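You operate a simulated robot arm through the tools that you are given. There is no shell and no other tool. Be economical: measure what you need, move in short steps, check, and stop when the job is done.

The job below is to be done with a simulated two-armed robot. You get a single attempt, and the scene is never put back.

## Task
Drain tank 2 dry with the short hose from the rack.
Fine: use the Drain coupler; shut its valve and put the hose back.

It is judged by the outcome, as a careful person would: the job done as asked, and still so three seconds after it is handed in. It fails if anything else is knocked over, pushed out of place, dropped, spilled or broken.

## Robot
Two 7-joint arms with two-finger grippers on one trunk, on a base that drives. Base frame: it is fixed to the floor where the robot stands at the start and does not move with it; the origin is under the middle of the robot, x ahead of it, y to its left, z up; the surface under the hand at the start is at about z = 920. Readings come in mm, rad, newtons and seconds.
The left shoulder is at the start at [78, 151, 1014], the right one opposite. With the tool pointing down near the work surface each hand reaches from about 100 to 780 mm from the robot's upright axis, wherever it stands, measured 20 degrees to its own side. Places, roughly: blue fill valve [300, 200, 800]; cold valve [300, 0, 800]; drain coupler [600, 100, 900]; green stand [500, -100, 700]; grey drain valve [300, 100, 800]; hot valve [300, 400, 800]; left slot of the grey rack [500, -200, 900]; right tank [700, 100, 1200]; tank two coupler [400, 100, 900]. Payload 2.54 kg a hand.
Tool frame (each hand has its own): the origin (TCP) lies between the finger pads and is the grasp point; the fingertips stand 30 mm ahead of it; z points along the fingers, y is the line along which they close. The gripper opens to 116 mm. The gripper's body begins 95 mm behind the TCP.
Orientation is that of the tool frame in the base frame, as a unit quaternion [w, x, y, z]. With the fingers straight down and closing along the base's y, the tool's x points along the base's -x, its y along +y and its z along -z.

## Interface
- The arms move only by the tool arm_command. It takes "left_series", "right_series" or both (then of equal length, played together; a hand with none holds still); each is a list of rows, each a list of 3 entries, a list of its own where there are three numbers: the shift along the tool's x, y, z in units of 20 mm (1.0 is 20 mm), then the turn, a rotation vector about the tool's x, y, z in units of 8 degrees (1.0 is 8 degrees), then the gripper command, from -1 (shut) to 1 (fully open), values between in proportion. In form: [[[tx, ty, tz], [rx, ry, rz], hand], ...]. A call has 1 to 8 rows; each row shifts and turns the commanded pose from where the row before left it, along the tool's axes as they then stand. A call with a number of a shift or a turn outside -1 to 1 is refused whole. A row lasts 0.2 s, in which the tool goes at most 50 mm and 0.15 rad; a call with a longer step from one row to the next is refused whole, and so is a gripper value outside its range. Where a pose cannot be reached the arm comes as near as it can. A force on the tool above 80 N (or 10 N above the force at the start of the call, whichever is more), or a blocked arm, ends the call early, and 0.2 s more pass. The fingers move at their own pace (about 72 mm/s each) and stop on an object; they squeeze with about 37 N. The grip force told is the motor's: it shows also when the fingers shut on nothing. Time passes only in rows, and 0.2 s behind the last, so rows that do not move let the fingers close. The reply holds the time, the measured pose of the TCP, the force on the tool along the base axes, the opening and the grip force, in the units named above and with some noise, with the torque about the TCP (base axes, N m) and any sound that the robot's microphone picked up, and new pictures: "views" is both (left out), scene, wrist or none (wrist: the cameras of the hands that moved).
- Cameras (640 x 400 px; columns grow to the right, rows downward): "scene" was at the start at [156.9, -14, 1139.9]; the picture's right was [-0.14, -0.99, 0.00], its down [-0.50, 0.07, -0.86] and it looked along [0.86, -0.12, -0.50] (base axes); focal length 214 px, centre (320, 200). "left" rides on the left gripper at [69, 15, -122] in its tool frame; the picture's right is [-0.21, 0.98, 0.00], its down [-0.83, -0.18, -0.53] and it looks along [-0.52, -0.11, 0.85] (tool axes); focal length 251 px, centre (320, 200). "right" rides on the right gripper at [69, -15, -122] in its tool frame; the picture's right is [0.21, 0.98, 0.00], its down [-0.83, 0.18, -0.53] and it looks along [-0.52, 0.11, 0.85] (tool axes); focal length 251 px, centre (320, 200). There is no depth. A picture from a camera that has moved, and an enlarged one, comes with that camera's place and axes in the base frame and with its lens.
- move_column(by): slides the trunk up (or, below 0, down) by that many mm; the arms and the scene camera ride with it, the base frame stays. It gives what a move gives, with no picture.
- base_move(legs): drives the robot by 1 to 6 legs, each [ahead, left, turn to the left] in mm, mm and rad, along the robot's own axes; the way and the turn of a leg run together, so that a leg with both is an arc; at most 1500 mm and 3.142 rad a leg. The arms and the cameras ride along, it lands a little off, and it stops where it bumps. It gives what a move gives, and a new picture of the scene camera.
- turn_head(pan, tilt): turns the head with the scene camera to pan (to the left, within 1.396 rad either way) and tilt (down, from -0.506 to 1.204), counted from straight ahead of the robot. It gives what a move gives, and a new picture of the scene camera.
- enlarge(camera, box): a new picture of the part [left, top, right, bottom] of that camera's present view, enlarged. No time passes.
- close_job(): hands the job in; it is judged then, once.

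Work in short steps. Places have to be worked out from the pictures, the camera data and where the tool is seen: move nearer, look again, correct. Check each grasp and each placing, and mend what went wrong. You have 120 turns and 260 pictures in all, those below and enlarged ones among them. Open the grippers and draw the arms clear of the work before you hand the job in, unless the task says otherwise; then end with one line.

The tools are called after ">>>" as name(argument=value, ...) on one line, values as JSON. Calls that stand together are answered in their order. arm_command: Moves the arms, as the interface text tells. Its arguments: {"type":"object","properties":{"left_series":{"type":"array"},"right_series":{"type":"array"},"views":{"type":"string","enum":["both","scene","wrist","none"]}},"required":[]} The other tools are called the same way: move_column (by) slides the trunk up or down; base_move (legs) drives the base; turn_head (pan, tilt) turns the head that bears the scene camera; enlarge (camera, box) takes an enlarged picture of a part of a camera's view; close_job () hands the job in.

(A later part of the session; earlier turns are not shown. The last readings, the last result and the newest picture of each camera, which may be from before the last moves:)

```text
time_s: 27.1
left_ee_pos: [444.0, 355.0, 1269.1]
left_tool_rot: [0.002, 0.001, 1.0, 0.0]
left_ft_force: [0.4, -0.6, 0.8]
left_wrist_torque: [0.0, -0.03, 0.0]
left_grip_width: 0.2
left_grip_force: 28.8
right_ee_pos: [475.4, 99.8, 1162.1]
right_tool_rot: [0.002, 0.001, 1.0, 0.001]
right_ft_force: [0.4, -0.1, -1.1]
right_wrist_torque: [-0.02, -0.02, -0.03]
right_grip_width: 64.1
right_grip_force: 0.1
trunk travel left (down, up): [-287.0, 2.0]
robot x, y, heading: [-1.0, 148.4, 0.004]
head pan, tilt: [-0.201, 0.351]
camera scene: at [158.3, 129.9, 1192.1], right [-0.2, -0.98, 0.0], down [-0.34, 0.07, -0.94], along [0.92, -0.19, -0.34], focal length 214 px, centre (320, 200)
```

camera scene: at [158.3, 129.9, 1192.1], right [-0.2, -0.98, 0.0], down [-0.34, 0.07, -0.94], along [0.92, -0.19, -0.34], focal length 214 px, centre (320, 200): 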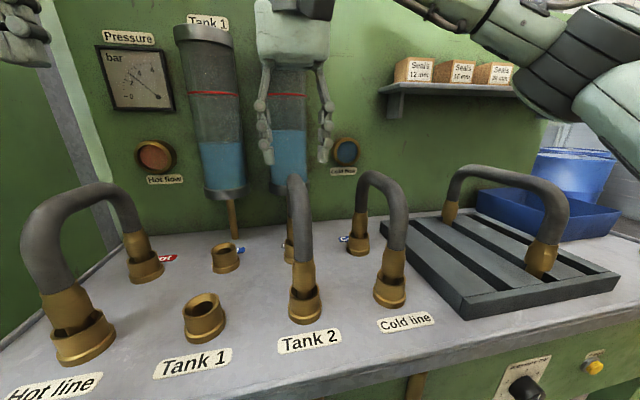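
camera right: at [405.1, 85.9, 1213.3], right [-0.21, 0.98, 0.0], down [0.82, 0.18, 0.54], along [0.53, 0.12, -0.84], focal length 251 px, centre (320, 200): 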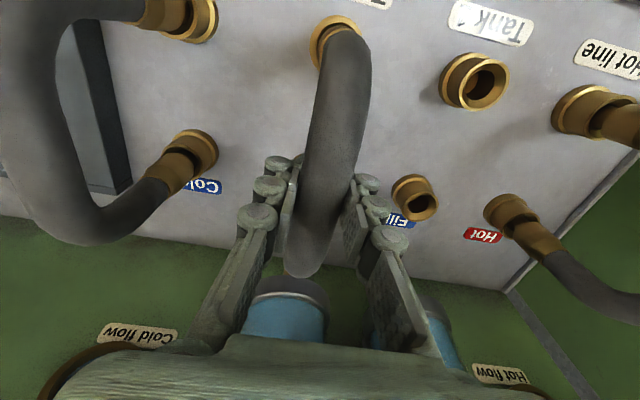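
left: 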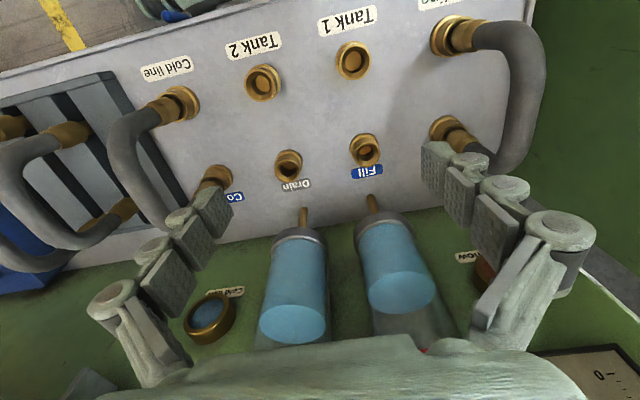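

The hose stays seated. I raise the right hand clear, then back the base off 220 mm to get room to work the drain valve from the front.

>>> arm_command(right_series=[[[0, 0, -1], [0, 0, 0], -0.5], [[0, 0, -1], [0, 0, 0], -0.5], [[0, 0, -1], [0, 0, 0], -0.5], [[0.5, 0, -1], [0, 0, 0], -0.5]], views="none")

>>> base_move(legs=[[-220, 0, 0]])

>>> turn_head(pan=-0.1, tilt=0.75)

```text
time_s: 28.1
left_ee_pos: [444.0, 355.3, 1268.8]
left_tool_rot: [0.003, 0.0, 1.0, 0.0]
left_ft_force: [0.0, -0.2, -0.1]
left_wrist_torque: [0.01, -0.03, -0.02]
left_grip_width: 0.0
left_grip_force: 28.2
right_ee_pos: [463.7, 101.9, 1243.1]
right_tool_rot: [0.004, 0.0, 1.0, 0.0]
right_ft_force: [0.4, 0.5, -0.4]
right_wrist_torque: [0.01, -0.04, -0.04]
right_grip_width: 29.0
right_grip_force: 0.1
trunk travel left (down, up): [-287.0, 2.0]
robot x, y, heading: [1.1, 150.3, -0.003]
head pan, tilt: [-0.201, 0.351]
```

```text
time_s: 29.8
left_ee_pos: [223.0, 355.3, 1269.7]
left_tool_rot: [0.003, 0.0, 1.0, 0.001]
left_ft_force: [-0.8, 0.7, 0.4]
left_wrist_torque: [-0.01, -0.04, 0.0]
left_grip_width: 0.2
left_grip_force: 28.6
right_ee_pos: [244.4, 102.3, 1242.3]
right_tool_rot: [0.003, 0.001, 1.0, 0.0]
right_ft_force: [-0.7, -0.3, 0.8]
right_wrist_torque: [0.01, -0.06, 0.03]
right_grip_width: 29.0
right_grip_force: 0.0
trunk travel left (down, up): [-287.0, 2.0]
robot x, y, heading: [-219.4, 148.6, -0.003]
head pan, tilt: [-0.201, 0.351]
camera scene: at [-63.4, 129.9, 1192.2], right [-0.2, -0.98, 0.0], down [-0.34, 0.07, -0.94], along [0.92, -0.19, -0.34], focal length 214 px, centre (320, 200)
```

scene: 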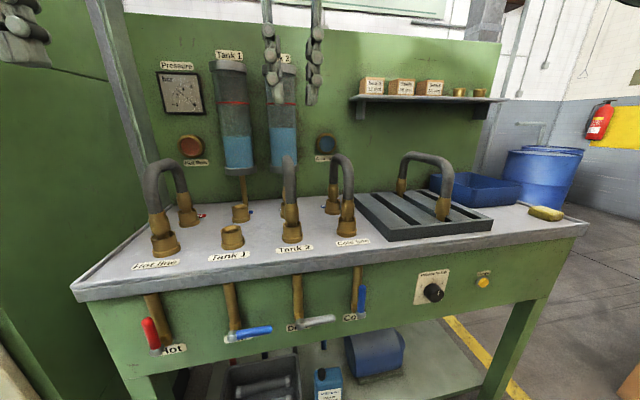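

```text
time_s: 30.7
left_ee_pos: [224.1, 355.3, 1269.5]
left_tool_rot: [0.002, 0.001, 1.0, 0.0]
left_ft_force: [0.1, 0.5, -0.3]
left_wrist_torque: [0.02, -0.03, 0.01]
left_grip_width: 0.0
left_grip_force: 28.4
right_ee_pos: [243.9, 101.3, 1242.0]
right_tool_rot: [0.003, 0.001, 1.0, 0.001]
right_ft_force: [0.5, -0.4, -1.0]
right_wrist_torque: [0.02, 0.03, 0.01]
right_grip_width: 29.0
right_grip_force: 0.0
trunk travel left (down, up): [-287.0, 2.0]
robot x, y, heading: [-223.9, 149.2, -0.001]
head pan, tilt: [-0.099, 0.75]
camera scene: at [-71.6, 140.3, 1156.5], right [-0.1, -0.99, 0.0], down [-0.68, 0.07, -0.73], along [0.73, -0.07, -0.68], focal length 214 px, centre (320, 200)
```

scene: 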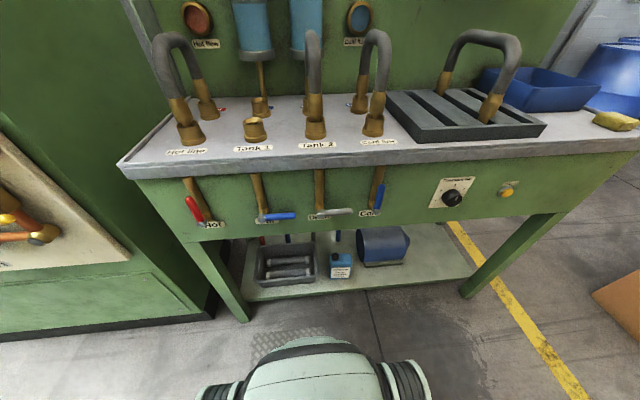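

I have a clear view of the valves now, so I enlarge the drain valve.

>>> enlarge(camera="scene", box=[230, 150, 400, 250])

```text
3.76 times, centred on (315, 200) of scene
camera zoom: at [-71.6, 140.3, 1156.5], right [-0.1, -0.99, 0.0], down [-0.68, 0.07, -0.73], along [0.73, -0.07, -0.68], focal length 807 px, centre (339, 200)
```

zoom: 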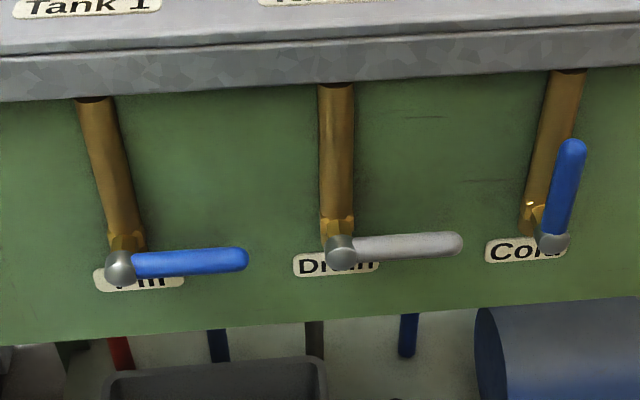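

Triangulated: drain hub at about (289, 105, 775), handle tip at (289, 25, 775), so it lies crosswise (shut). Up along the pipe should be open, as on Cold. I lower the trunk 200 mm before turning the right hand forward.

>>> move_column(by=-200)

>>> arm_command(right_series=[[[1, -1, 0], [0, -1, 0], -1], [[1, -1, 0.2], [0, -1, 0], -1], [[1, -1, 0.4], [0, -1, 0], -1], [[0.8, -1, 0], [0, -1, 0], -1], [[0.8, 0, 0], [0, -1, 0], -1], [[0.8, 0, 0], [0, -1, 0], -1]], views="none")

```text
time_s: 32.9
left_ee_pos: [224.2, 354.9, 1069.0]
left_tool_rot: [0.002, 0.001, 1.0, 0.0]
left_ft_force: [-0.6, -0.9, -0.3]
left_wrist_torque: [0.0, 0.01, 0.02]
left_grip_width: 0.0
left_grip_force: 28.6
right_ee_pos: [244.8, 101.2, 1042.0]
right_tool_rot: [0.003, 0.001, 1.0, 0.001]
right_ft_force: [-0.2, 0.3, -0.3]
right_wrist_torque: [0.01, 0.01, 0.0]
right_grip_width: 29.3
right_grip_force: 0.1
trunk travel left (down, up): [-87.0, 202.0]
robot x, y, heading: [-219.9, 147.7, -0.004]
head pan, tilt: [-0.099, 0.75]
```

```text
time_s: 34.0
left_ee_pos: [223.4, 354.2, 1067.4]
left_tool_rot: [0.003, 0.001, 1.0, 0.0]
left_ft_force: [-0.4, 0.1, -0.4]
left_wrist_torque: [-0.05, 0.01, 0.01]
left_grip_width: 0.1
left_grip_force: 28.6
right_ee_pos: [170.8, 15.7, 1015.0]
right_tool_rot: [0.319, 0.008, 0.948, 0.002]
right_ft_force: [9.1, 2.2, 12.6]
right_wrist_torque: [-0.21, 2.45, -0.18]
right_grip_width: 0.0
right_grip_force: 28.1
trunk travel left (down, up): [-87.0, 202.0]
robot x, y, heading: [-222.3, 151.5, -0.004]
head pan, tilt: [-0.099, 0.75]
stopped in row 5 (right hand): the force on the tool passed its limit at 129 N (the readings are from after the stop); the commanded pose is now the measured one
```

The hand bumped something, so I look before going on.

>>> turn_head(pan=-0.3, tilt=0.6)

>>> arm_command(right_series=[[[0, 0, 0], [0, 0, 0], -1]], views="wrist")

```text
time_s: 34.8
left_ee_pos: [222.9, 355.4, 1070.4]
left_tool_rot: [0.003, 0.001, 1.0, 0.001]
left_ft_force: [-0.6, -0.2, -0.4]
left_wrist_torque: [0.03, 0.02, 0.04]
left_grip_width: 0.0
left_grip_force: 28.3
right_ee_pos: [170.9, 16.5, 1013.6]
right_tool_rot: [0.319, 0.006, 0.948, 0.001]
right_ft_force: [0.4, 0.0, -0.6]
right_wrist_torque: [0.0, -0.02, 0.03]
right_grip_width: 0.1
right_grip_force: 29.4
trunk travel left (down, up): [-87.0, 202.0]
robot x, y, heading: [-222.5, 153.4, -0.001]
head pan, tilt: [-0.3, 0.6]
camera scene: at [-69.6, 122.4, 969.3], right [-0.3, -0.96, 0.0], down [-0.54, 0.17, -0.82], along [0.79, -0.24, -0.57], focal length 214 px, centre (320, 200)
```

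scene: 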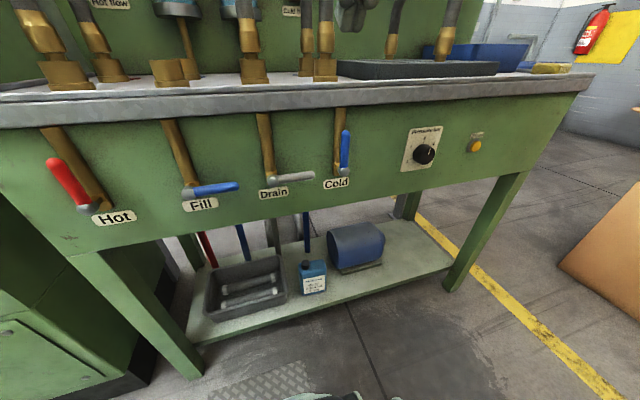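

```text
time_s: 35.2
left_ee_pos: [224.1, 354.8, 1069.5]
left_tool_rot: [0.003, 0.0, 1.0, 0.0]
left_ft_force: [-1.0, 0.2, -0.2]
left_wrist_torque: [-0.03, 0.02, -0.01]
left_grip_width: 0.2
left_grip_force: 29.0
right_ee_pos: [170.9, 15.7, 1014.8]
right_tool_rot: [0.319, 0.007, 0.948, 0.001]
right_ft_force: [0.0, 0.3, 0.0]
right_wrist_torque: [0.0, 0.01, 0.03]
right_grip_width: 0.0
right_grip_force: 28.8
trunk travel left (down, up): [-87.0, 202.0]
robot x, y, heading: [-220.8, 149.3, -0.003]
head pan, tilt: [-0.3, 0.6]
camera right: at [41.6, 1.9, 1069.6], right [-0.16, 0.98, -0.12], down [0.34, 0.17, 0.93], along [0.93, 0.11, -0.36], focal length 251 px, centre (320, 200)
```

right: 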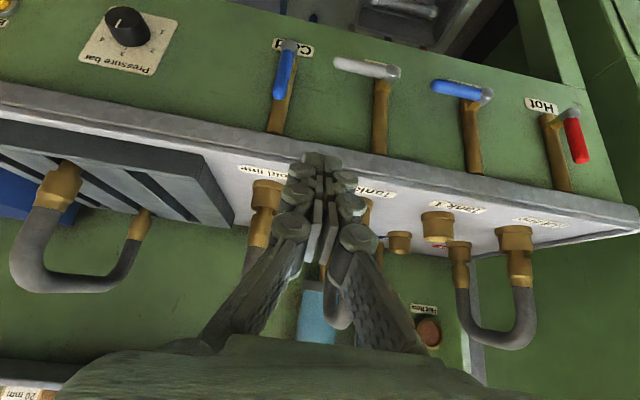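

Forces are zero and nothing on the bench has moved. It was the arm folding against the robot's own body, so I move the hand forward 80 mm and check before turning further.

>>> arm_command(right_series=[[[-0.8, 0, 0.6], [0, 0, 0], -1], [[-0.8, 0, 0.6], [0, 0, 0], -1], [[-0.8, 0, 0.6], [0, 0, 0], -1], [[-0.8, 0, 0.6], [0, 0, 0], -1], [[0, 0, 0], [0, -1, 0], -1], [[0, 0, 0], [0, -1, 0], -1], [[0, 0, 0], [0, -1, 0], -1]], views="wrist")

```text
time_s: 36.8
left_ee_pos: [222.8, 355.0, 1070.8]
left_tool_rot: [0.003, 0.001, 1.0, 0.0]
left_ft_force: [0.7, -1.2, -0.3]
left_wrist_torque: [0.0, 0.01, 0.0]
left_grip_width: 0.0
left_grip_force: 28.4
right_ee_pos: [251.4, 13.7, 1015.4]
right_tool_rot: [0.51, 0.007, 0.86, 0.0]
right_ft_force: [-0.1, -0.2, 0.5]
right_wrist_torque: [0.02, -0.03, -0.02]
right_grip_width: 0.3
right_grip_force: 28.7
trunk travel left (down, up): [-87.0, 202.0]
robot x, y, heading: [-223.6, 151.3, 0.001]
head pan, tilt: [-0.3, 0.6]
camera right: at [109.8, 1.4, 1013.1], right [-0.09, 0.98, -0.18], down [-0.07, 0.17, 0.98], along [0.99, 0.1, 0.05], focal length 251 px, centre (320, 200)
```

right: 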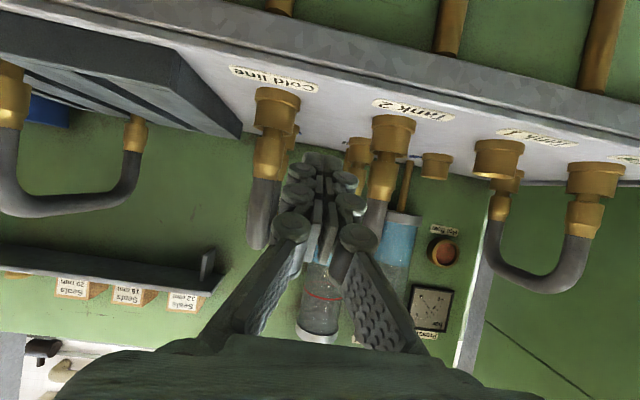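

That works. I finish turning to nearly forward, draw back a little from the table edge and start lowering in front of the bench.

>>> arm_command(right_series=[[[0, 0, -1], [0, -1, 0], -1], [[0, 0, -0.5], [0, -1, 0], -1], [[0, 0, 0], [0, -1, 0], -1], [[1, 0, 0], [0, 0, 0], -1], [[1, 0, 0], [0, 0, 0], -1], [[1, 0, 0], [0, 0, 0], -1], [[1, 0, 0], [0, 0, 0], -1], [[1, 0, 0], [0, 0, 0], -1]], views="none")

>>> arm_command(right_series=[[[1, 0, 0], [0, 0, 0], -1], [[1, 0, 0], [0, 0, 0], -1], [[1, 0, 0], [0, 0, 0], -1], [[1, 0, 0], [0, 0, 0], -1], [[1, 0, 0], [0, 0, 0], -1], [[1, 0, 0], [0, 0, 0], -1]])

```text
time_s: 37.7
left_ee_pos: [223.4, 354.7, 1069.0]
left_tool_rot: [0.003, 0.001, 1.0, 0.0]
left_ft_force: [0.6, 0.7, 0.4]
left_wrist_torque: [0.02, -0.02, -0.02]
left_grip_width: 0.0
left_grip_force: 28.9
right_ee_pos: [257.8, -10.3, 1049.2]
right_tool_rot: [0.656, 0.082, 0.75, 0.005]
right_ft_force: [0.1, 0.2, 0.7]
right_wrist_torque: [-0.01, 0.01, 0.01]
right_grip_width: 0.0
right_grip_force: 28.8
right hand out of reach, approached as far as the arm can: row 4
trunk travel left (down, up): [-87.0, 202.0]
robot x, y, heading: [-225.1, 150.7, -0.0]
head pan, tilt: [-0.3, 0.6]
stopped in row 4 (right hand): the arm was blocked; the commanded pose is now the measured one
```

```text
time_s: 39.1
left_ee_pos: [223.0, 355.9, 1070.4]
left_tool_rot: [0.003, 0.001, 1.0, 0.0]
left_ft_force: [-0.1, 0.1, -0.1]
left_wrist_torque: [0.0, -0.01, 0.01]
left_grip_width: 0.1
left_grip_force: 28.3
right_ee_pos: [269.3, 20.0, 954.4]
right_tool_rot: [0.656, 0.083, 0.75, 0.004]
right_ft_force: [0.0, -0.5, 0.4]
right_wrist_torque: [0.0, -0.02, -0.01]
right_grip_width: 0.0
right_grip_force: 28.2
right hand out of reach, approached as far as the arm can: row 4, 5, 6
trunk travel left (down, up): [-87.0, 202.0]
robot x, y, heading: [-217.5, 147.1, -0.0]
head pan, tilt: [-0.3, 0.6]
camera scene: at [-69.6, 122.4, 969.3], right [-0.3, -0.95, 0.0], down [-0.54, 0.17, -0.83], along [0.79, -0.24, -0.56], focal length 214 px, centre (320, 200)
camera right: at [138.6, 27.0, 901.3], right [0.09, 0.99, -0.1], down [-0.4, 0.13, 0.91], along [0.91, -0.04, 0.41], focal length 251 px, centre (320, 200)
```

scene: 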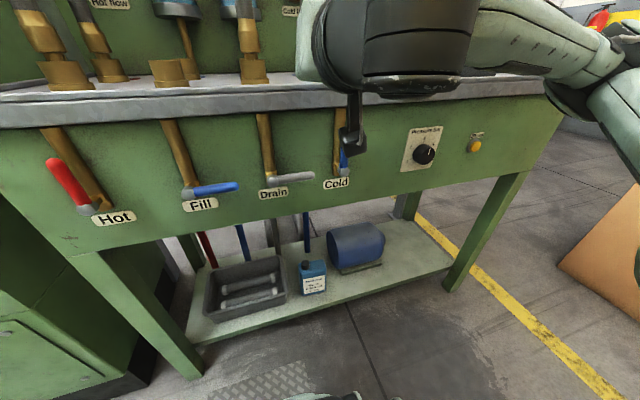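
right: 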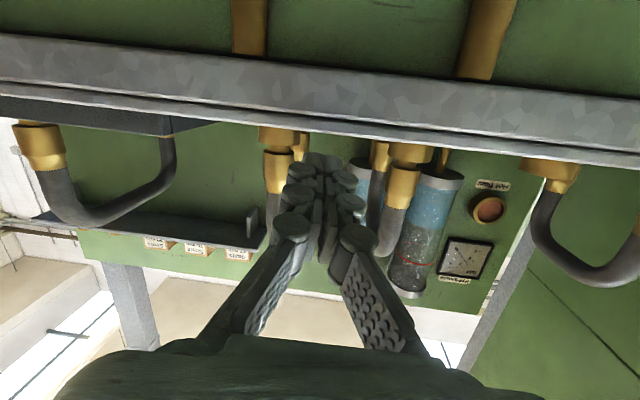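

Full forward is beyond the arm's comfort here. I go back to the ~60° pitch that worked and draw back from the table edge.

>>> arm_command(right_series=[[[0, 0, 0], [-0.18, 0.87, -0.35], -1], [[0, 0, 0], [-0.18, 0.87, -0.35], -1], [[0, 0, 0], [-0.18, 0.87, -0.35], -1], [[0.36, 0, -0.66], [0, 0, 0], -1], [[0.36, 0, -0.66], [0, 0, 0], -1], [[0, 0, 0], [0, 0, 0], -1]], views="none")

```text
time_s: 40.5
left_ee_pos: [222.8, 355.8, 1068.8]
left_tool_rot: [0.002, 0.001, 1.0, 0.0]
left_ft_force: [0.1, -0.4, 0.6]
left_wrist_torque: [-0.01, -0.01, -0.03]
left_grip_width: 0.0
left_grip_force: 28.8
right_ee_pos: [239.2, 21.6, 954.1]
right_tool_rot: [0.511, 0.001, 0.86, -0.001]
right_ft_force: [0.3, 0.1, -0.5]
right_wrist_torque: [0.01, 0.01, -0.01]
right_grip_width: 0.0
right_grip_force: 28.8
trunk travel left (down, up): [-87.0, 202.0]
robot x, y, heading: [-217.7, 151.7, 0.001]
head pan, tilt: [-0.3, 0.6]
```

Pose is good. I descend straight down in front of the bench.

>>> arm_command(right_series=[[[0.875, 0, 0.485], [0, 0, 0], -1], [[0.875, 0, 0.485], [0, 0, 0], -1], [[0.875, 0, 0.485], [0, 0, 0], -1], [[0.875, 0, 0.485], [0, 0, 0], -1], [[0.875, 0, 0.485], [0, 0, 0], -1]])

```text
time_s: 41.7
left_ee_pos: [223.6, 354.8, 1069.3]
left_tool_rot: [0.002, 0.001, 1.0, -0.001]
left_ft_force: [-1.8, -0.5, -0.8]
left_wrist_torque: [-0.02, -0.04, 0.04]
left_grip_width: 0.0
left_grip_force: 28.9
right_ee_pos: [257.6, 29.2, 866.4]
right_tool_rot: [0.511, 0.001, 0.86, -0.001]
right_ft_force: [0.7, 0.6, -0.7]
right_wrist_torque: [-0.01, -0.01, -0.01]
right_grip_width: 0.1
right_grip_force: 28.6
right hand out of reach, approached as far as the arm can: row 4, 5
trunk travel left (down, up): [-87.0, 202.0]
robot x, y, heading: [-223.2, 148.7, 0.0]
head pan, tilt: [-0.3, 0.6]
camera scene: at [-69.6, 122.4, 969.3], right [-0.3, -0.95, 0.0], down [-0.54, 0.17, -0.83], along [0.79, -0.24, -0.56], focal length 214 px, centre (320, 200)
camera right: at [117.5, 14.3, 863.9], right [-0.1, 0.98, -0.19], down [-0.07, 0.18, 0.98], along [0.99, 0.11, 0.05], focal length 251 px, centre (320, 200)
```

scene: 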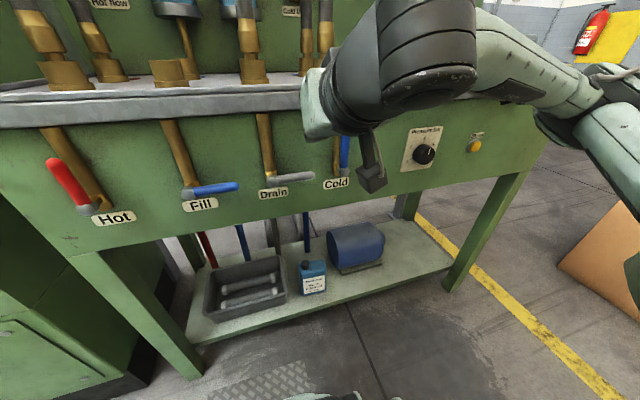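
right: 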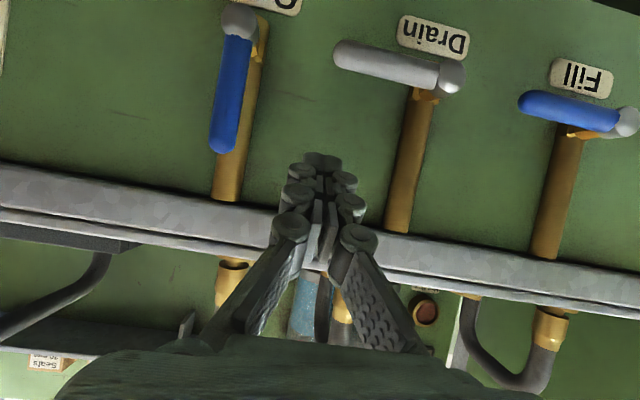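

The arm is too folded here, so more room helps: I back the base another 100 mm and lower the trunk 80 mm.

>>> base_move(legs=[[-100, 0, 0]])

>>> move_column(by=-80)

>>> turn_head(pan=0.0, tilt=0.5)

```text
time_s: 42.9
left_ee_pos: [124.9, 355.6, 1069.3]
left_tool_rot: [0.003, 0.001, 1.0, 0.0]
left_ft_force: [0.0, 0.3, -0.1]
left_wrist_torque: [-0.03, -0.01, 0.0]
left_grip_width: 0.1
left_grip_force: 28.8
right_ee_pos: [159.6, 29.5, 866.1]
right_tool_rot: [0.511, 0.002, 0.86, -0.002]
right_ft_force: [0.5, 0.0, -0.1]
right_wrist_torque: [0.0, 0.02, 0.0]
right_grip_width: 0.0
right_grip_force: 29.0
trunk travel left (down, up): [-87.0, 202.0]
robot x, y, heading: [-320.3, 149.5, 0.003]
head pan, tilt: [-0.3, 0.6]
camera scene: at [-169.1, 122.6, 969.4], right [-0.3, -0.96, 0.0], down [-0.54, 0.17, -0.83], along [0.79, -0.24, -0.56], focal length 214 px, centre (320, 200)
```

scene: 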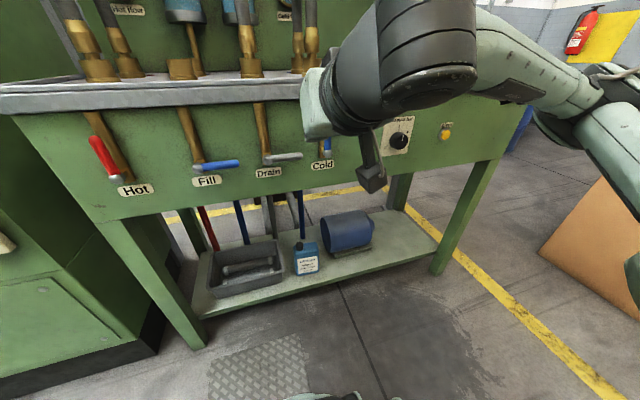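

```text
time_s: 44.0
left_ee_pos: [123.6, 355.8, 989.8]
left_tool_rot: [0.003, 0.001, 1.0, 0.0]
left_ft_force: [0.2, 0.0, 0.2]
left_wrist_torque: [0.01, -0.03, 0.01]
left_grip_width: 0.0
left_grip_force: 28.8
right_ee_pos: [157.7, 29.7, 786.7]
right_tool_rot: [0.51, 0.001, 0.86, -0.001]
right_ft_force: [1.6, -0.2, 0.2]
right_wrist_torque: [0.02, -0.01, -0.02]
right_grip_width: 0.2
right_grip_force: 28.6
trunk travel left (down, up): [-7.0, 282.0]
robot x, y, heading: [-320.4, 147.9, -0.001]
head pan, tilt: [-0.3, 0.6]
```

```text
time_s: 44.8
left_ee_pos: [124.5, 355.5, 989.4]
left_tool_rot: [0.003, 0.001, 1.0, -0.001]
left_ft_force: [0.2, 0.5, -0.2]
left_wrist_torque: [0.0, 0.03, -0.03]
left_grip_width: 0.1
left_grip_force: 28.6
right_ee_pos: [158.8, 29.5, 787.4]
right_tool_rot: [0.509, 0.002, 0.861, -0.001]
right_ft_force: [-0.2, -0.1, 0.0]
right_wrist_torque: [0.02, 0.01, -0.03]
right_grip_width: 0.4
right_grip_force: 28.4
trunk travel left (down, up): [-7.0, 282.0]
robot x, y, heading: [-319.6, 149.5, -0.0]
head pan, tilt: [0.0, 0.499]
camera scene: at [-162.4, 148.6, 898.4], right [0.0, -1.0, 0.0], down [-0.48, 0.0, -0.88], along [0.88, 0.0, -0.48], focal length 214 px, centre (320, 200)
```

scene: 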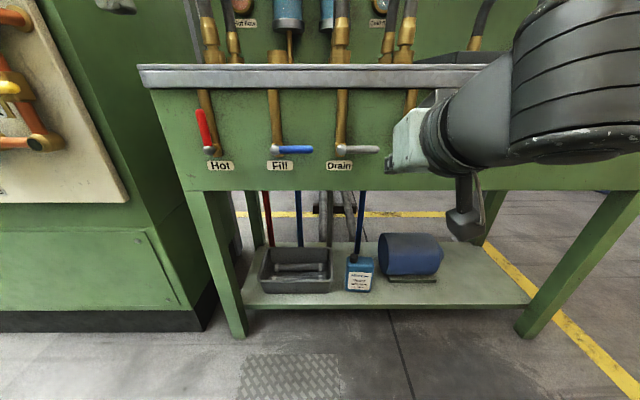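

Hub confirmed at (289, 104, 775), tip at y≈25. I drop the fingers to below handle height at y=45 and start forward.

>>> arm_command(right_series=[[[0.875, 0.4, 0.485], [0, 0, 0], -1], [[0.875, 0.35, 0.485], [0, 0, 0], -1], [[-0.485, 0, 0.875], [0, 0, 0], -1], [[-0.485, 0, 0.875], [0, 0, 0], -1], [[-0.485, 0, 0.875], [0, 0, 0], -1], [[0, 0, 0], [0, 0, 0], -1]])

```text
time_s: 46.2
left_ee_pos: [124.3, 355.8, 989.0]
left_tool_rot: [0.003, 0.002, 1.0, 0.0]
left_ft_force: [0.4, 0.3, -0.3]
left_wrist_torque: [0.02, 0.04, 0.02]
left_grip_width: 0.0
left_grip_force: 28.5
right_ee_pos: [226.3, 48.2, 751.4]
right_tool_rot: [0.509, 0.002, 0.86, -0.001]
right_ft_force: [1.2, -0.1, 0.7]
right_wrist_torque: [0.03, 0.03, 0.01]
right_grip_width: 0.0
right_grip_force: 28.8
right hand out of reach, approached as far as the arm can: row 1, 2
trunk travel left (down, up): [-7.0, 282.0]
robot x, y, heading: [-321.0, 148.1, -0.003]
head pan, tilt: [0.0, 0.499]
camera scene: at [-162.4, 148.7, 898.4], right [0.0, -1.0, 0.0], down [-0.48, 0.0, -0.88], along [0.88, 0.0, -0.48], focal length 214 px, centre (320, 200)
camera right: at [87.0, 34.2, 748.4], right [-0.1, 0.98, -0.19], down [-0.07, 0.18, 0.98], along [0.99, 0.11, 0.05], focal length 251 px, centre (320, 200)
```

scene: 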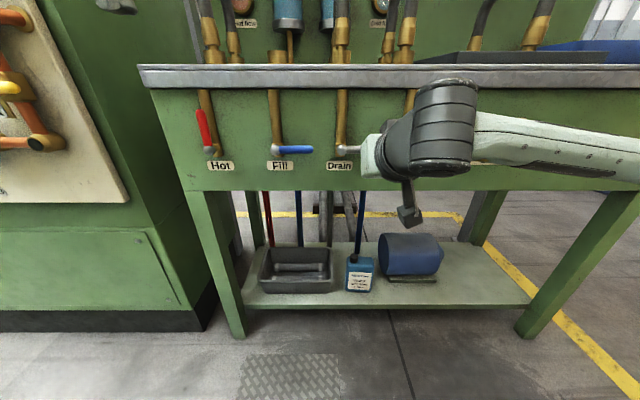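
right: 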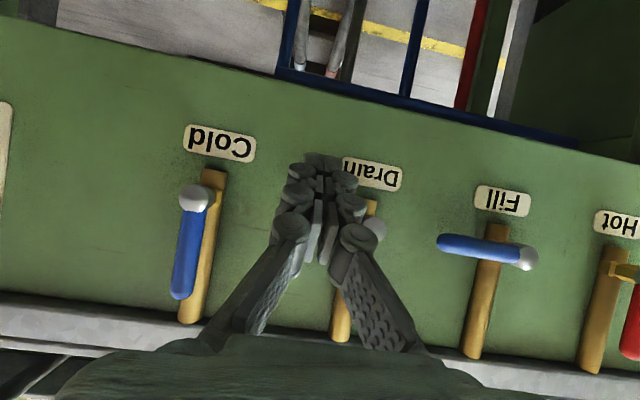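

The fingertips are below handle height, behind nothing else. I slide forward under the handle.

>>> arm_command(right_series=[[[-0.485, 0, 0.875], [0, 0, 0], -1], [[-0.485, 0, 0.875], [0, 0, 0], -1], [[-0.1, 0, 0.18], [0, 0, 0], -1], [[0, 0, 0], [0, 0, 0], -1]], views="wrist")

>>> enlarge(camera="scene", box=[280, 100, 440, 200])

```text
time_s: 47.2
left_ee_pos: [123.6, 356.0, 990.4]
left_tool_rot: [0.002, 0.001, 1.0, 0.001]
left_ft_force: [-0.6, 0.3, -0.3]
left_wrist_torque: [-0.01, 0.01, -0.05]
left_grip_width: 0.0
left_grip_force: 28.3
right_ee_pos: [270.3, 48.6, 751.9]
right_tool_rot: [0.51, 0.002, 0.86, -0.002]
right_ft_force: [-0.4, -0.7, -0.6]
right_wrist_torque: [0.03, 0.03, 0.02]
right_grip_width: 0.0
right_grip_force: 28.3
trunk travel left (down, up): [-7.0, 282.0]
robot x, y, heading: [-322.2, 150.9, -0.002]
head pan, tilt: [0.0, 0.499]
camera right: at [131.4, 33.7, 748.9], right [-0.1, 0.98, -0.19], down [-0.07, 0.18, 0.98], along [0.99, 0.11, 0.05], focal length 251 px, centre (320, 200)
```

right: 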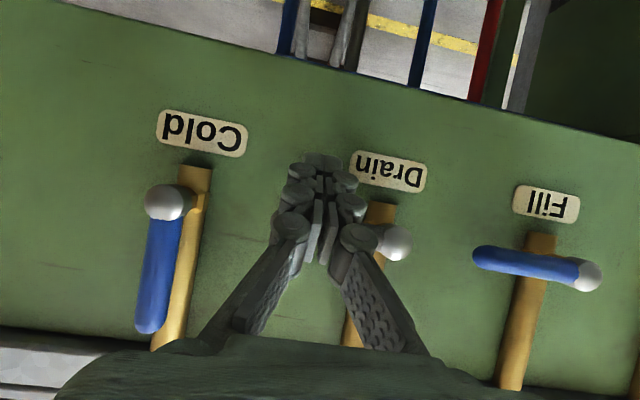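

```text
4.00 times, centred on (360, 150) of scene
camera zoom: at [-162.4, 148.7, 898.4], right [0.0, -1.0, 0.0], down [-0.48, 0.0, -0.88], along [0.88, 0.0, -0.48], focal length 858 px, centre (160, 400)
```

zoom: 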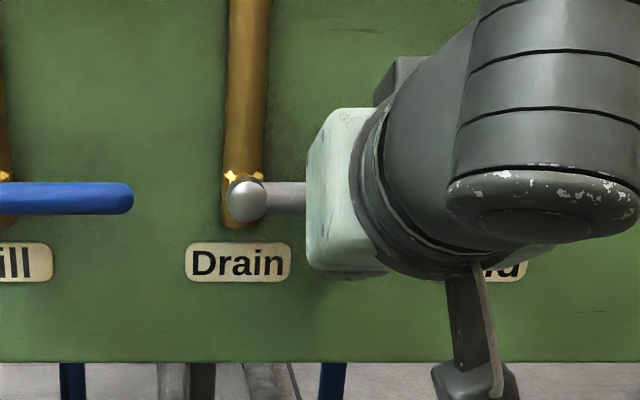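

The handle is still horizontal with the fingers beneath it. I lift along the arc, first to about 60°.

>>> arm_command(right_series=[[[-0.656, -0.09, -0.364], [0, 0, 0], -1], [[-0.656, -0.09, -0.364], [0, 0, 0], -1], [[-0.656, -0.09, -0.364], [0, 0, 0], -1], [[-0.645, 0.375, -0.358], [0, 0, 0], -1], [[-0.645, 0.375, -0.358], [0, 0, 0], -1]], views="wrist")

>>> enlarge(camera="scene", box=[280, 100, 440, 200])

```text
time_s: 48.4
left_ee_pos: [124.2, 356.1, 989.1]
left_tool_rot: [0.003, 0.002, 1.0, 0.0]
left_ft_force: [-0.3, 0.2, 0.1]
left_wrist_torque: [0.04, 0.0, 0.02]
left_grip_width: 0.0
left_grip_force: 28.9
right_ee_pos: [271.2, 58.6, 826.3]
right_tool_rot: [0.51, 0.001, 0.86, -0.001]
right_ft_force: [-0.2, 0.6, -0.8]
right_wrist_torque: [-0.01, 0.01, -0.01]
right_grip_width: 0.0
right_grip_force: 28.8
trunk travel left (down, up): [-7.0, 282.0]
robot x, y, heading: [-319.9, 148.3, 0.0]
head pan, tilt: [0.0, 0.499]
camera right: at [130.9, 44.0, 823.7], right [-0.1, 0.98, -0.19], down [-0.07, 0.18, 0.98], along [0.99, 0.11, 0.05], focal length 251 px, centre (320, 200)
```

right: 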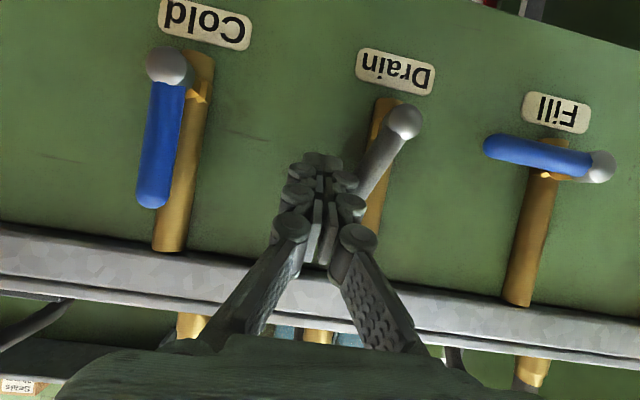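

```text
4.00 times, centred on (360, 150) of scene
camera zoom: at [-162.4, 148.7, 898.4], right [0.0, -1.0, 0.0], down [-0.48, 0.0, -0.88], along [0.88, 0.0, -0.48], focal length 858 px, centre (160, 400)
```

zoom: 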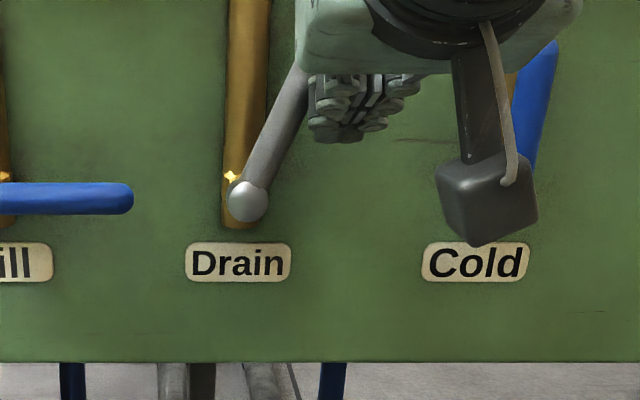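

The handle follows well, now at about 62°. I push on to vertical.

>>> arm_command(right_series=[[[-0.394, 0.69, -0.218], [0, 0, 0], -1], [[-0.394, 0.69, -0.218], [0, 0, 0], -1], [[0, 0.15, 0], [0, 0, 0], -1], [[0, 0, 0], [0, 0, 0], -1]], views="wrist")

>>> enlarge(camera="scene", box=[280, 100, 440, 200])

```text
time_s: 49.4
left_ee_pos: [124.0, 353.1, 990.3]
left_tool_rot: [0.002, 0.001, 1.0, 0.0]
left_ft_force: [0.7, 0.0, 0.1]
left_wrist_torque: [0.02, -0.02, 0.0]
left_grip_width: 0.0
left_grip_force: 28.4
right_ee_pos: [270.8, 83.9, 842.3]
right_tool_rot: [0.508, 0.006, 0.862, -0.004]
right_ft_force: [-9.1, -28.1, -8.7]
right_wrist_torque: [-0.32, 0.23, -0.27]
right_grip_width: 0.0
right_grip_force: 29.0
trunk travel left (down, up): [-7.0, 282.0]
robot x, y, heading: [-315.5, 154.0, 0.001]
head pan, tilt: [0.0, 0.499]
camera right: at [130.8, 70.3, 840.7], right [-0.09, 0.98, -0.19], down [-0.07, 0.18, 0.98], along [0.99, 0.1, 0.05], focal length 251 px, centre (320, 200)
```

right: 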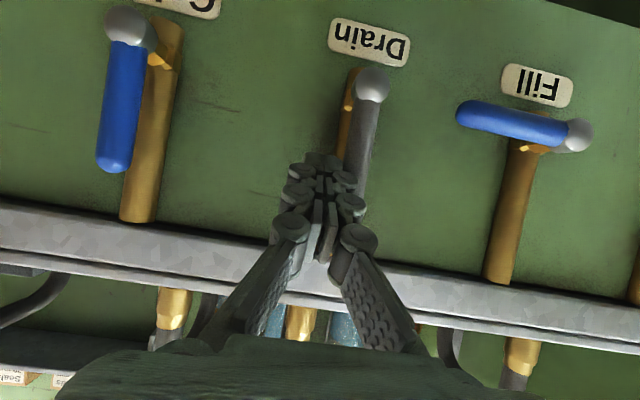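

```text
4.00 times, centred on (360, 150) of scene
camera zoom: at [-162.4, 146.7, 898.3], right [0.0, -1.0, 0.0], down [-0.48, 0.0, -0.88], along [0.88, 0.0, -0.48], focal length 858 px, centre (160, 400)
```

zoom: 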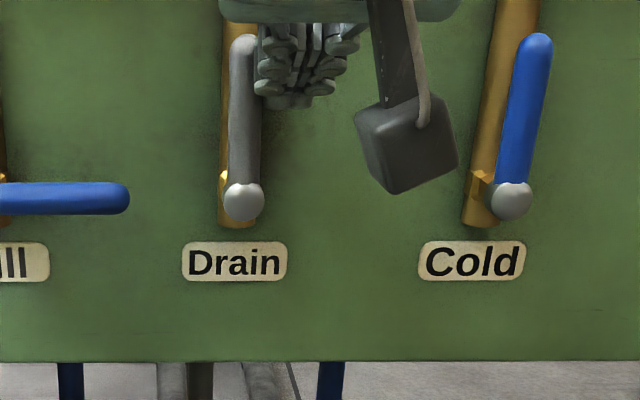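

The handle is vertical against its stop: the valve is open. I back the fingers off to the right and watch the tank.

>>> arm_command(right_series=[[[0, -0.7, 0], [0, 0, 0], -1], [[0, -0.8, 0], [0, 0, 0], -1]], views="none")

>>> turn_head(pan=0.0, tilt=-0.1)

```text
time_s: 50.0
left_ee_pos: [123.0, 356.1, 989.9]
left_tool_rot: [0.002, 0.0, 1.0, 0.0]
left_ft_force: [-0.4, 0.0, 0.0]
left_wrist_torque: [-0.02, 0.01, -0.02]
left_grip_width: 0.0
left_grip_force: 28.9
right_ee_pos: [269.5, 60.5, 846.3]
right_tool_rot: [0.511, 0.001, 0.86, -0.001]
right_ft_force: [-0.5, -0.2, 0.5]
right_wrist_torque: [0.01, -0.01, 0.0]
right_grip_width: 0.2
right_grip_force: 28.6
trunk travel left (down, up): [-7.0, 282.0]
robot x, y, heading: [-320.5, 148.7, 0.002]
head pan, tilt: [0.0, 0.499]
```

```text
time_s: 51.0
left_ee_pos: [123.8, 355.1, 988.8]
left_tool_rot: [0.002, 0.001, 1.0, 0.001]
left_ft_force: [-0.5, -0.5, -0.6]
left_wrist_torque: [-0.01, -0.02, -0.02]
left_grip_width: 0.0
left_grip_force: 29.0
right_ee_pos: [269.0, 59.7, 844.0]
right_tool_rot: [0.51, 0.001, 0.86, -0.001]
right_ft_force: [-0.4, -0.2, 0.3]
right_wrist_torque: [-0.01, 0.01, -0.01]
right_grip_width: 0.0
right_grip_force: 28.9
trunk travel left (down, up): [-7.0, 282.0]
robot x, y, heading: [-318.1, 146.5, -0.001]
head pan, tilt: [0.0, -0.099]
camera scene: at [-166.3, 148.7, 953.3], right [0.0, -1.0, 0.0], down [0.1, 0.0, -1.0], along [1.0, 0.0, 0.1], focal length 214 px, centre (320, 200)
```

scene: 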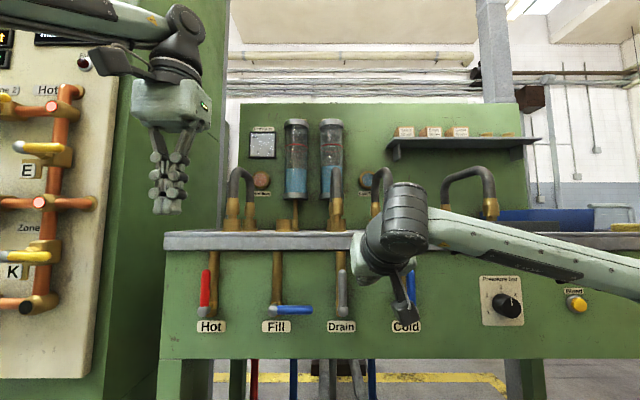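

I use the draining time to withdraw the hand and bring it round to the left side of the handle, ready for shutting.

>>> arm_command(right_series=[[[0.485, 0, -0.875], [0, 0, 0], -1], [[0.485, 0, -0.875], [0, 0, 0], -1], [[0.485, 0, -0.875], [0, 0, 0], -1], [[0, 1, 0], [0, 0, 0], -1], [[0, 1, 0], [0, 0, 0], -1], [[0, 1, 0], [0, 0, 0], -1], [[0, 0.7, 0], [0, 0, 0], -1], [[0, 0, 0], [0, 0, 0], -1]], views="none")

>>> enlarge(camera="scene", box=[220, 100, 440, 240])

```text
time_s: 52.8
left_ee_pos: [123.9, 355.0, 989.0]
left_tool_rot: [0.002, 0.0, 1.0, 0.0]
left_ft_force: [1.0, -0.2, 0.5]
left_wrist_torque: [0.01, -0.02, 0.02]
left_grip_width: 0.1
left_grip_force: 28.0
right_ee_pos: [211.8, 134.4, 844.4]
right_tool_rot: [0.51, 0.002, 0.86, -0.002]
right_ft_force: [0.8, -1.4, 0.2]
right_wrist_torque: [0.0, 0.01, -0.01]
right_grip_width: 0.0
right_grip_force: 28.9
trunk travel left (down, up): [-7.0, 282.0]
robot x, y, heading: [-322.7, 150.5, 0.001]
head pan, tilt: [0.0, -0.099]
```

```text
2.86 times, centred on (330, 170) of scene
camera zoom: at [-166.3, 148.7, 953.3], right [0.0, -1.0, 0.0], down [0.1, 0.0, -1.0], along [1.0, 0.0, 0.1], focal length 613 px, centre (291, 286)
```

zoom: 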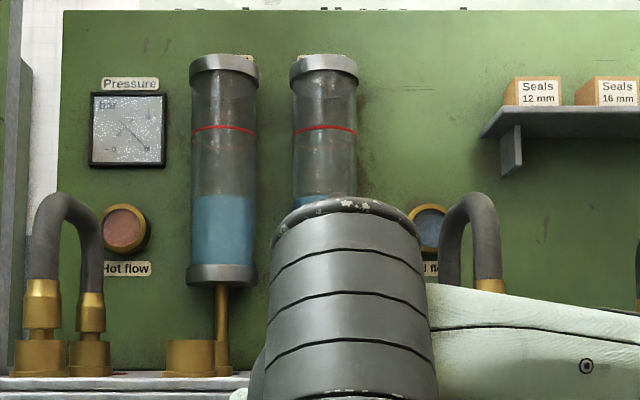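

The wrist hides the tank, so I shift it left for viewing; the fingertips stay well clear of the handles.

>>> arm_command(right_series=[[[0, 1, 0], [0, 0, 0], -1], [[0, 1, 0], [0, 0, 0], -1], [[0, 1, 0], [0, 0, 0], -1], [[0, 1, 0], [0, 0, 0], -1], [[0, 1, 0], [0, 0, 0], -1], [[0, 1, 0], [0, 0, 0], -1]], views="none")

>>> enlarge(camera="scene", box=[220, 100, 440, 240])

```text
time_s: 54.2
left_ee_pos: [124.1, 354.9, 988.9]
left_tool_rot: [0.003, 0.001, 1.0, 0.0]
left_ft_force: [0.5, -0.2, -0.4]
left_wrist_torque: [0.05, -0.01, 0.01]
left_grip_width: 0.0
left_grip_force: 28.4
right_ee_pos: [210.6, 253.5, 842.9]
right_tool_rot: [0.51, 0.002, 0.86, -0.001]
right_ft_force: [0.3, -0.4, 0.9]
right_wrist_torque: [0.0, 0.01, 0.01]
right_grip_width: 0.0
right_grip_force: 28.6
trunk travel left (down, up): [-7.0, 282.0]
robot x, y, heading: [-321.1, 150.1, 0.002]
head pan, tilt: [0.0, -0.099]
```

```text
2.86 times, centred on (330, 170) of scene
camera zoom: at [-166.3, 148.7, 953.3], right [0.0, -1.0, 0.0], down [0.1, 0.0, -1.0], along [1.0, 0.0, 0.1], focal length 613 px, centre (291, 286)
```

zoom: 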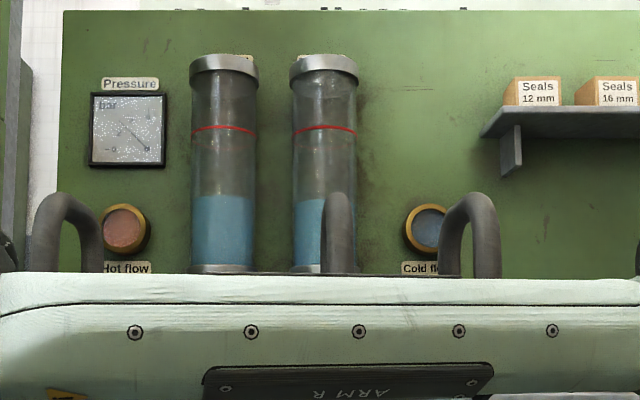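

Tank 2's level, which began higher than tank 1's, is now lower, so it is draining. I wait.

>>> arm_command(right_series=[[[0, 0, 0], [0, 0, 0], -1], [[0, 0, 0], [0, 0, 0], -1], [[0, 0, 0], [0, 0, 0], -1], [[0, 0, 0], [0, 0, 0], -1], [[0, 0, 0], [0, 0, 0], -1], [[0, 0, 0], [0, 0, 0], -1], [[0, 0, 0], [0, 0, 0], -1], [[0, 0, 0], [0, 0, 0], -1]], views="none")

>>> arm_command(right_series=[[[0, 0, 0], [0, 0, 0], -1], [[0, 0, 0], [0, 0, 0], -1], [[0, 0, 0], [0, 0, 0], -1], [[0, 0, 0], [0, 0, 0], -1], [[0, 0, 0], [0, 0, 0], -1], [[0, 0, 0], [0, 0, 0], -1], [[0, 0, 0], [0, 0, 0], -1], [[0, 0, 0], [0, 0, 0], -1]], views="none")

>>> arm_command(right_series=[[[0, 0, 0], [0, 0, 0], -1], [[0, 0, 0], [0, 0, 0], -1], [[0, 0, 0], [0, 0, 0], -1], [[0, 0, 0], [0, 0, 0], -1], [[0, 0, 0], [0, 0, 0], -1], [[0, 0, 0], [0, 0, 0], -1], [[0, 0, 0], [0, 0, 0], -1], [[0, 0, 0], [0, 0, 0], -1]], views="none")

>>> enlarge(camera="scene", box=[220, 100, 440, 240])

```text
time_s: 56.0
left_ee_pos: [123.2, 356.0, 989.9]
left_tool_rot: [0.003, 0.001, 1.0, 0.001]
left_ft_force: [-0.9, -0.5, -0.3]
left_wrist_torque: [-0.01, 0.01, -0.01]
left_grip_width: 0.0
left_grip_force: 28.6
right_ee_pos: [212.0, 252.6, 843.5]
right_tool_rot: [0.509, 0.001, 0.861, -0.001]
right_ft_force: [-0.2, -0.1, -0.6]
right_wrist_torque: [-0.05, -0.02, 0.02]
right_grip_width: 0.1
right_grip_force: 28.8
trunk travel left (down, up): [-7.0, 282.0]
robot x, y, heading: [-320.5, 152.2, 0.003]
head pan, tilt: [0.0, -0.099]
```

```text
time_s: 57.8
left_ee_pos: [124.4, 355.2, 990.0]
left_tool_rot: [0.003, 0.001, 1.0, 0.0]
left_ft_force: [-0.2, -0.4, 0.5]
left_wrist_torque: [-0.02, -0.01, 0.03]
left_grip_width: 0.0
left_grip_force: 28.4
right_ee_pos: [209.8, 253.0, 842.7]
right_tool_rot: [0.51, 0.001, 0.86, -0.002]
right_ft_force: [-0.1, -0.1, 0.9]
right_wrist_torque: [-0.02, 0.04, 0.03]
right_grip_width: 0.0
right_grip_force: 28.7
trunk travel left (down, up): [-7.0, 282.0]
robot x, y, heading: [-319.9, 149.6, 0.004]
head pan, tilt: [0.0, -0.099]
```

```text
time_s: 59.6
left_ee_pos: [124.0, 355.9, 989.6]
left_tool_rot: [0.002, 0.001, 1.0, 0.0]
left_ft_force: [0.4, -0.1, 0.6]
left_wrist_torque: [0.0, 0.0, 0.0]
left_grip_width: 0.0
left_grip_force: 28.8
right_ee_pos: [211.2, 252.1, 843.1]
right_tool_rot: [0.51, 0.001, 0.86, -0.001]
right_ft_force: [-0.1, 0.3, -0.6]
right_wrist_torque: [0.01, 0.01, 0.0]
right_grip_width: 0.2
right_grip_force: 28.0
trunk travel left (down, up): [-7.0, 282.0]
robot x, y, heading: [-320.3, 149.1, 0.002]
head pan, tilt: [0.0, -0.099]
```

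```text
2.86 times, centred on (330, 170) of scene
camera zoom: at [-166.3, 148.7, 953.3], right [0.0, -1.0, 0.0], down [0.1, 0.0, -1.0], along [1.0, 0.0, 0.1], focal length 613 px, centre (291, 286)
```

zoom: 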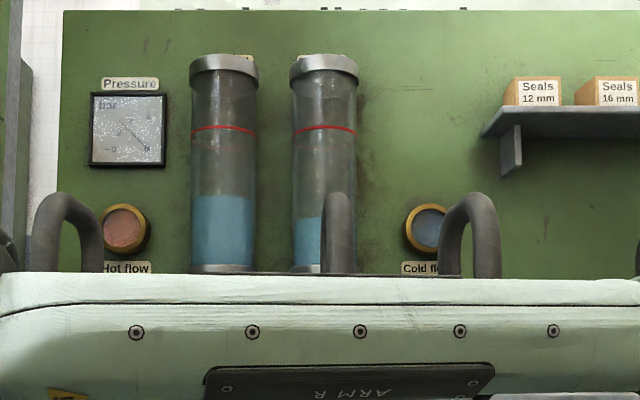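

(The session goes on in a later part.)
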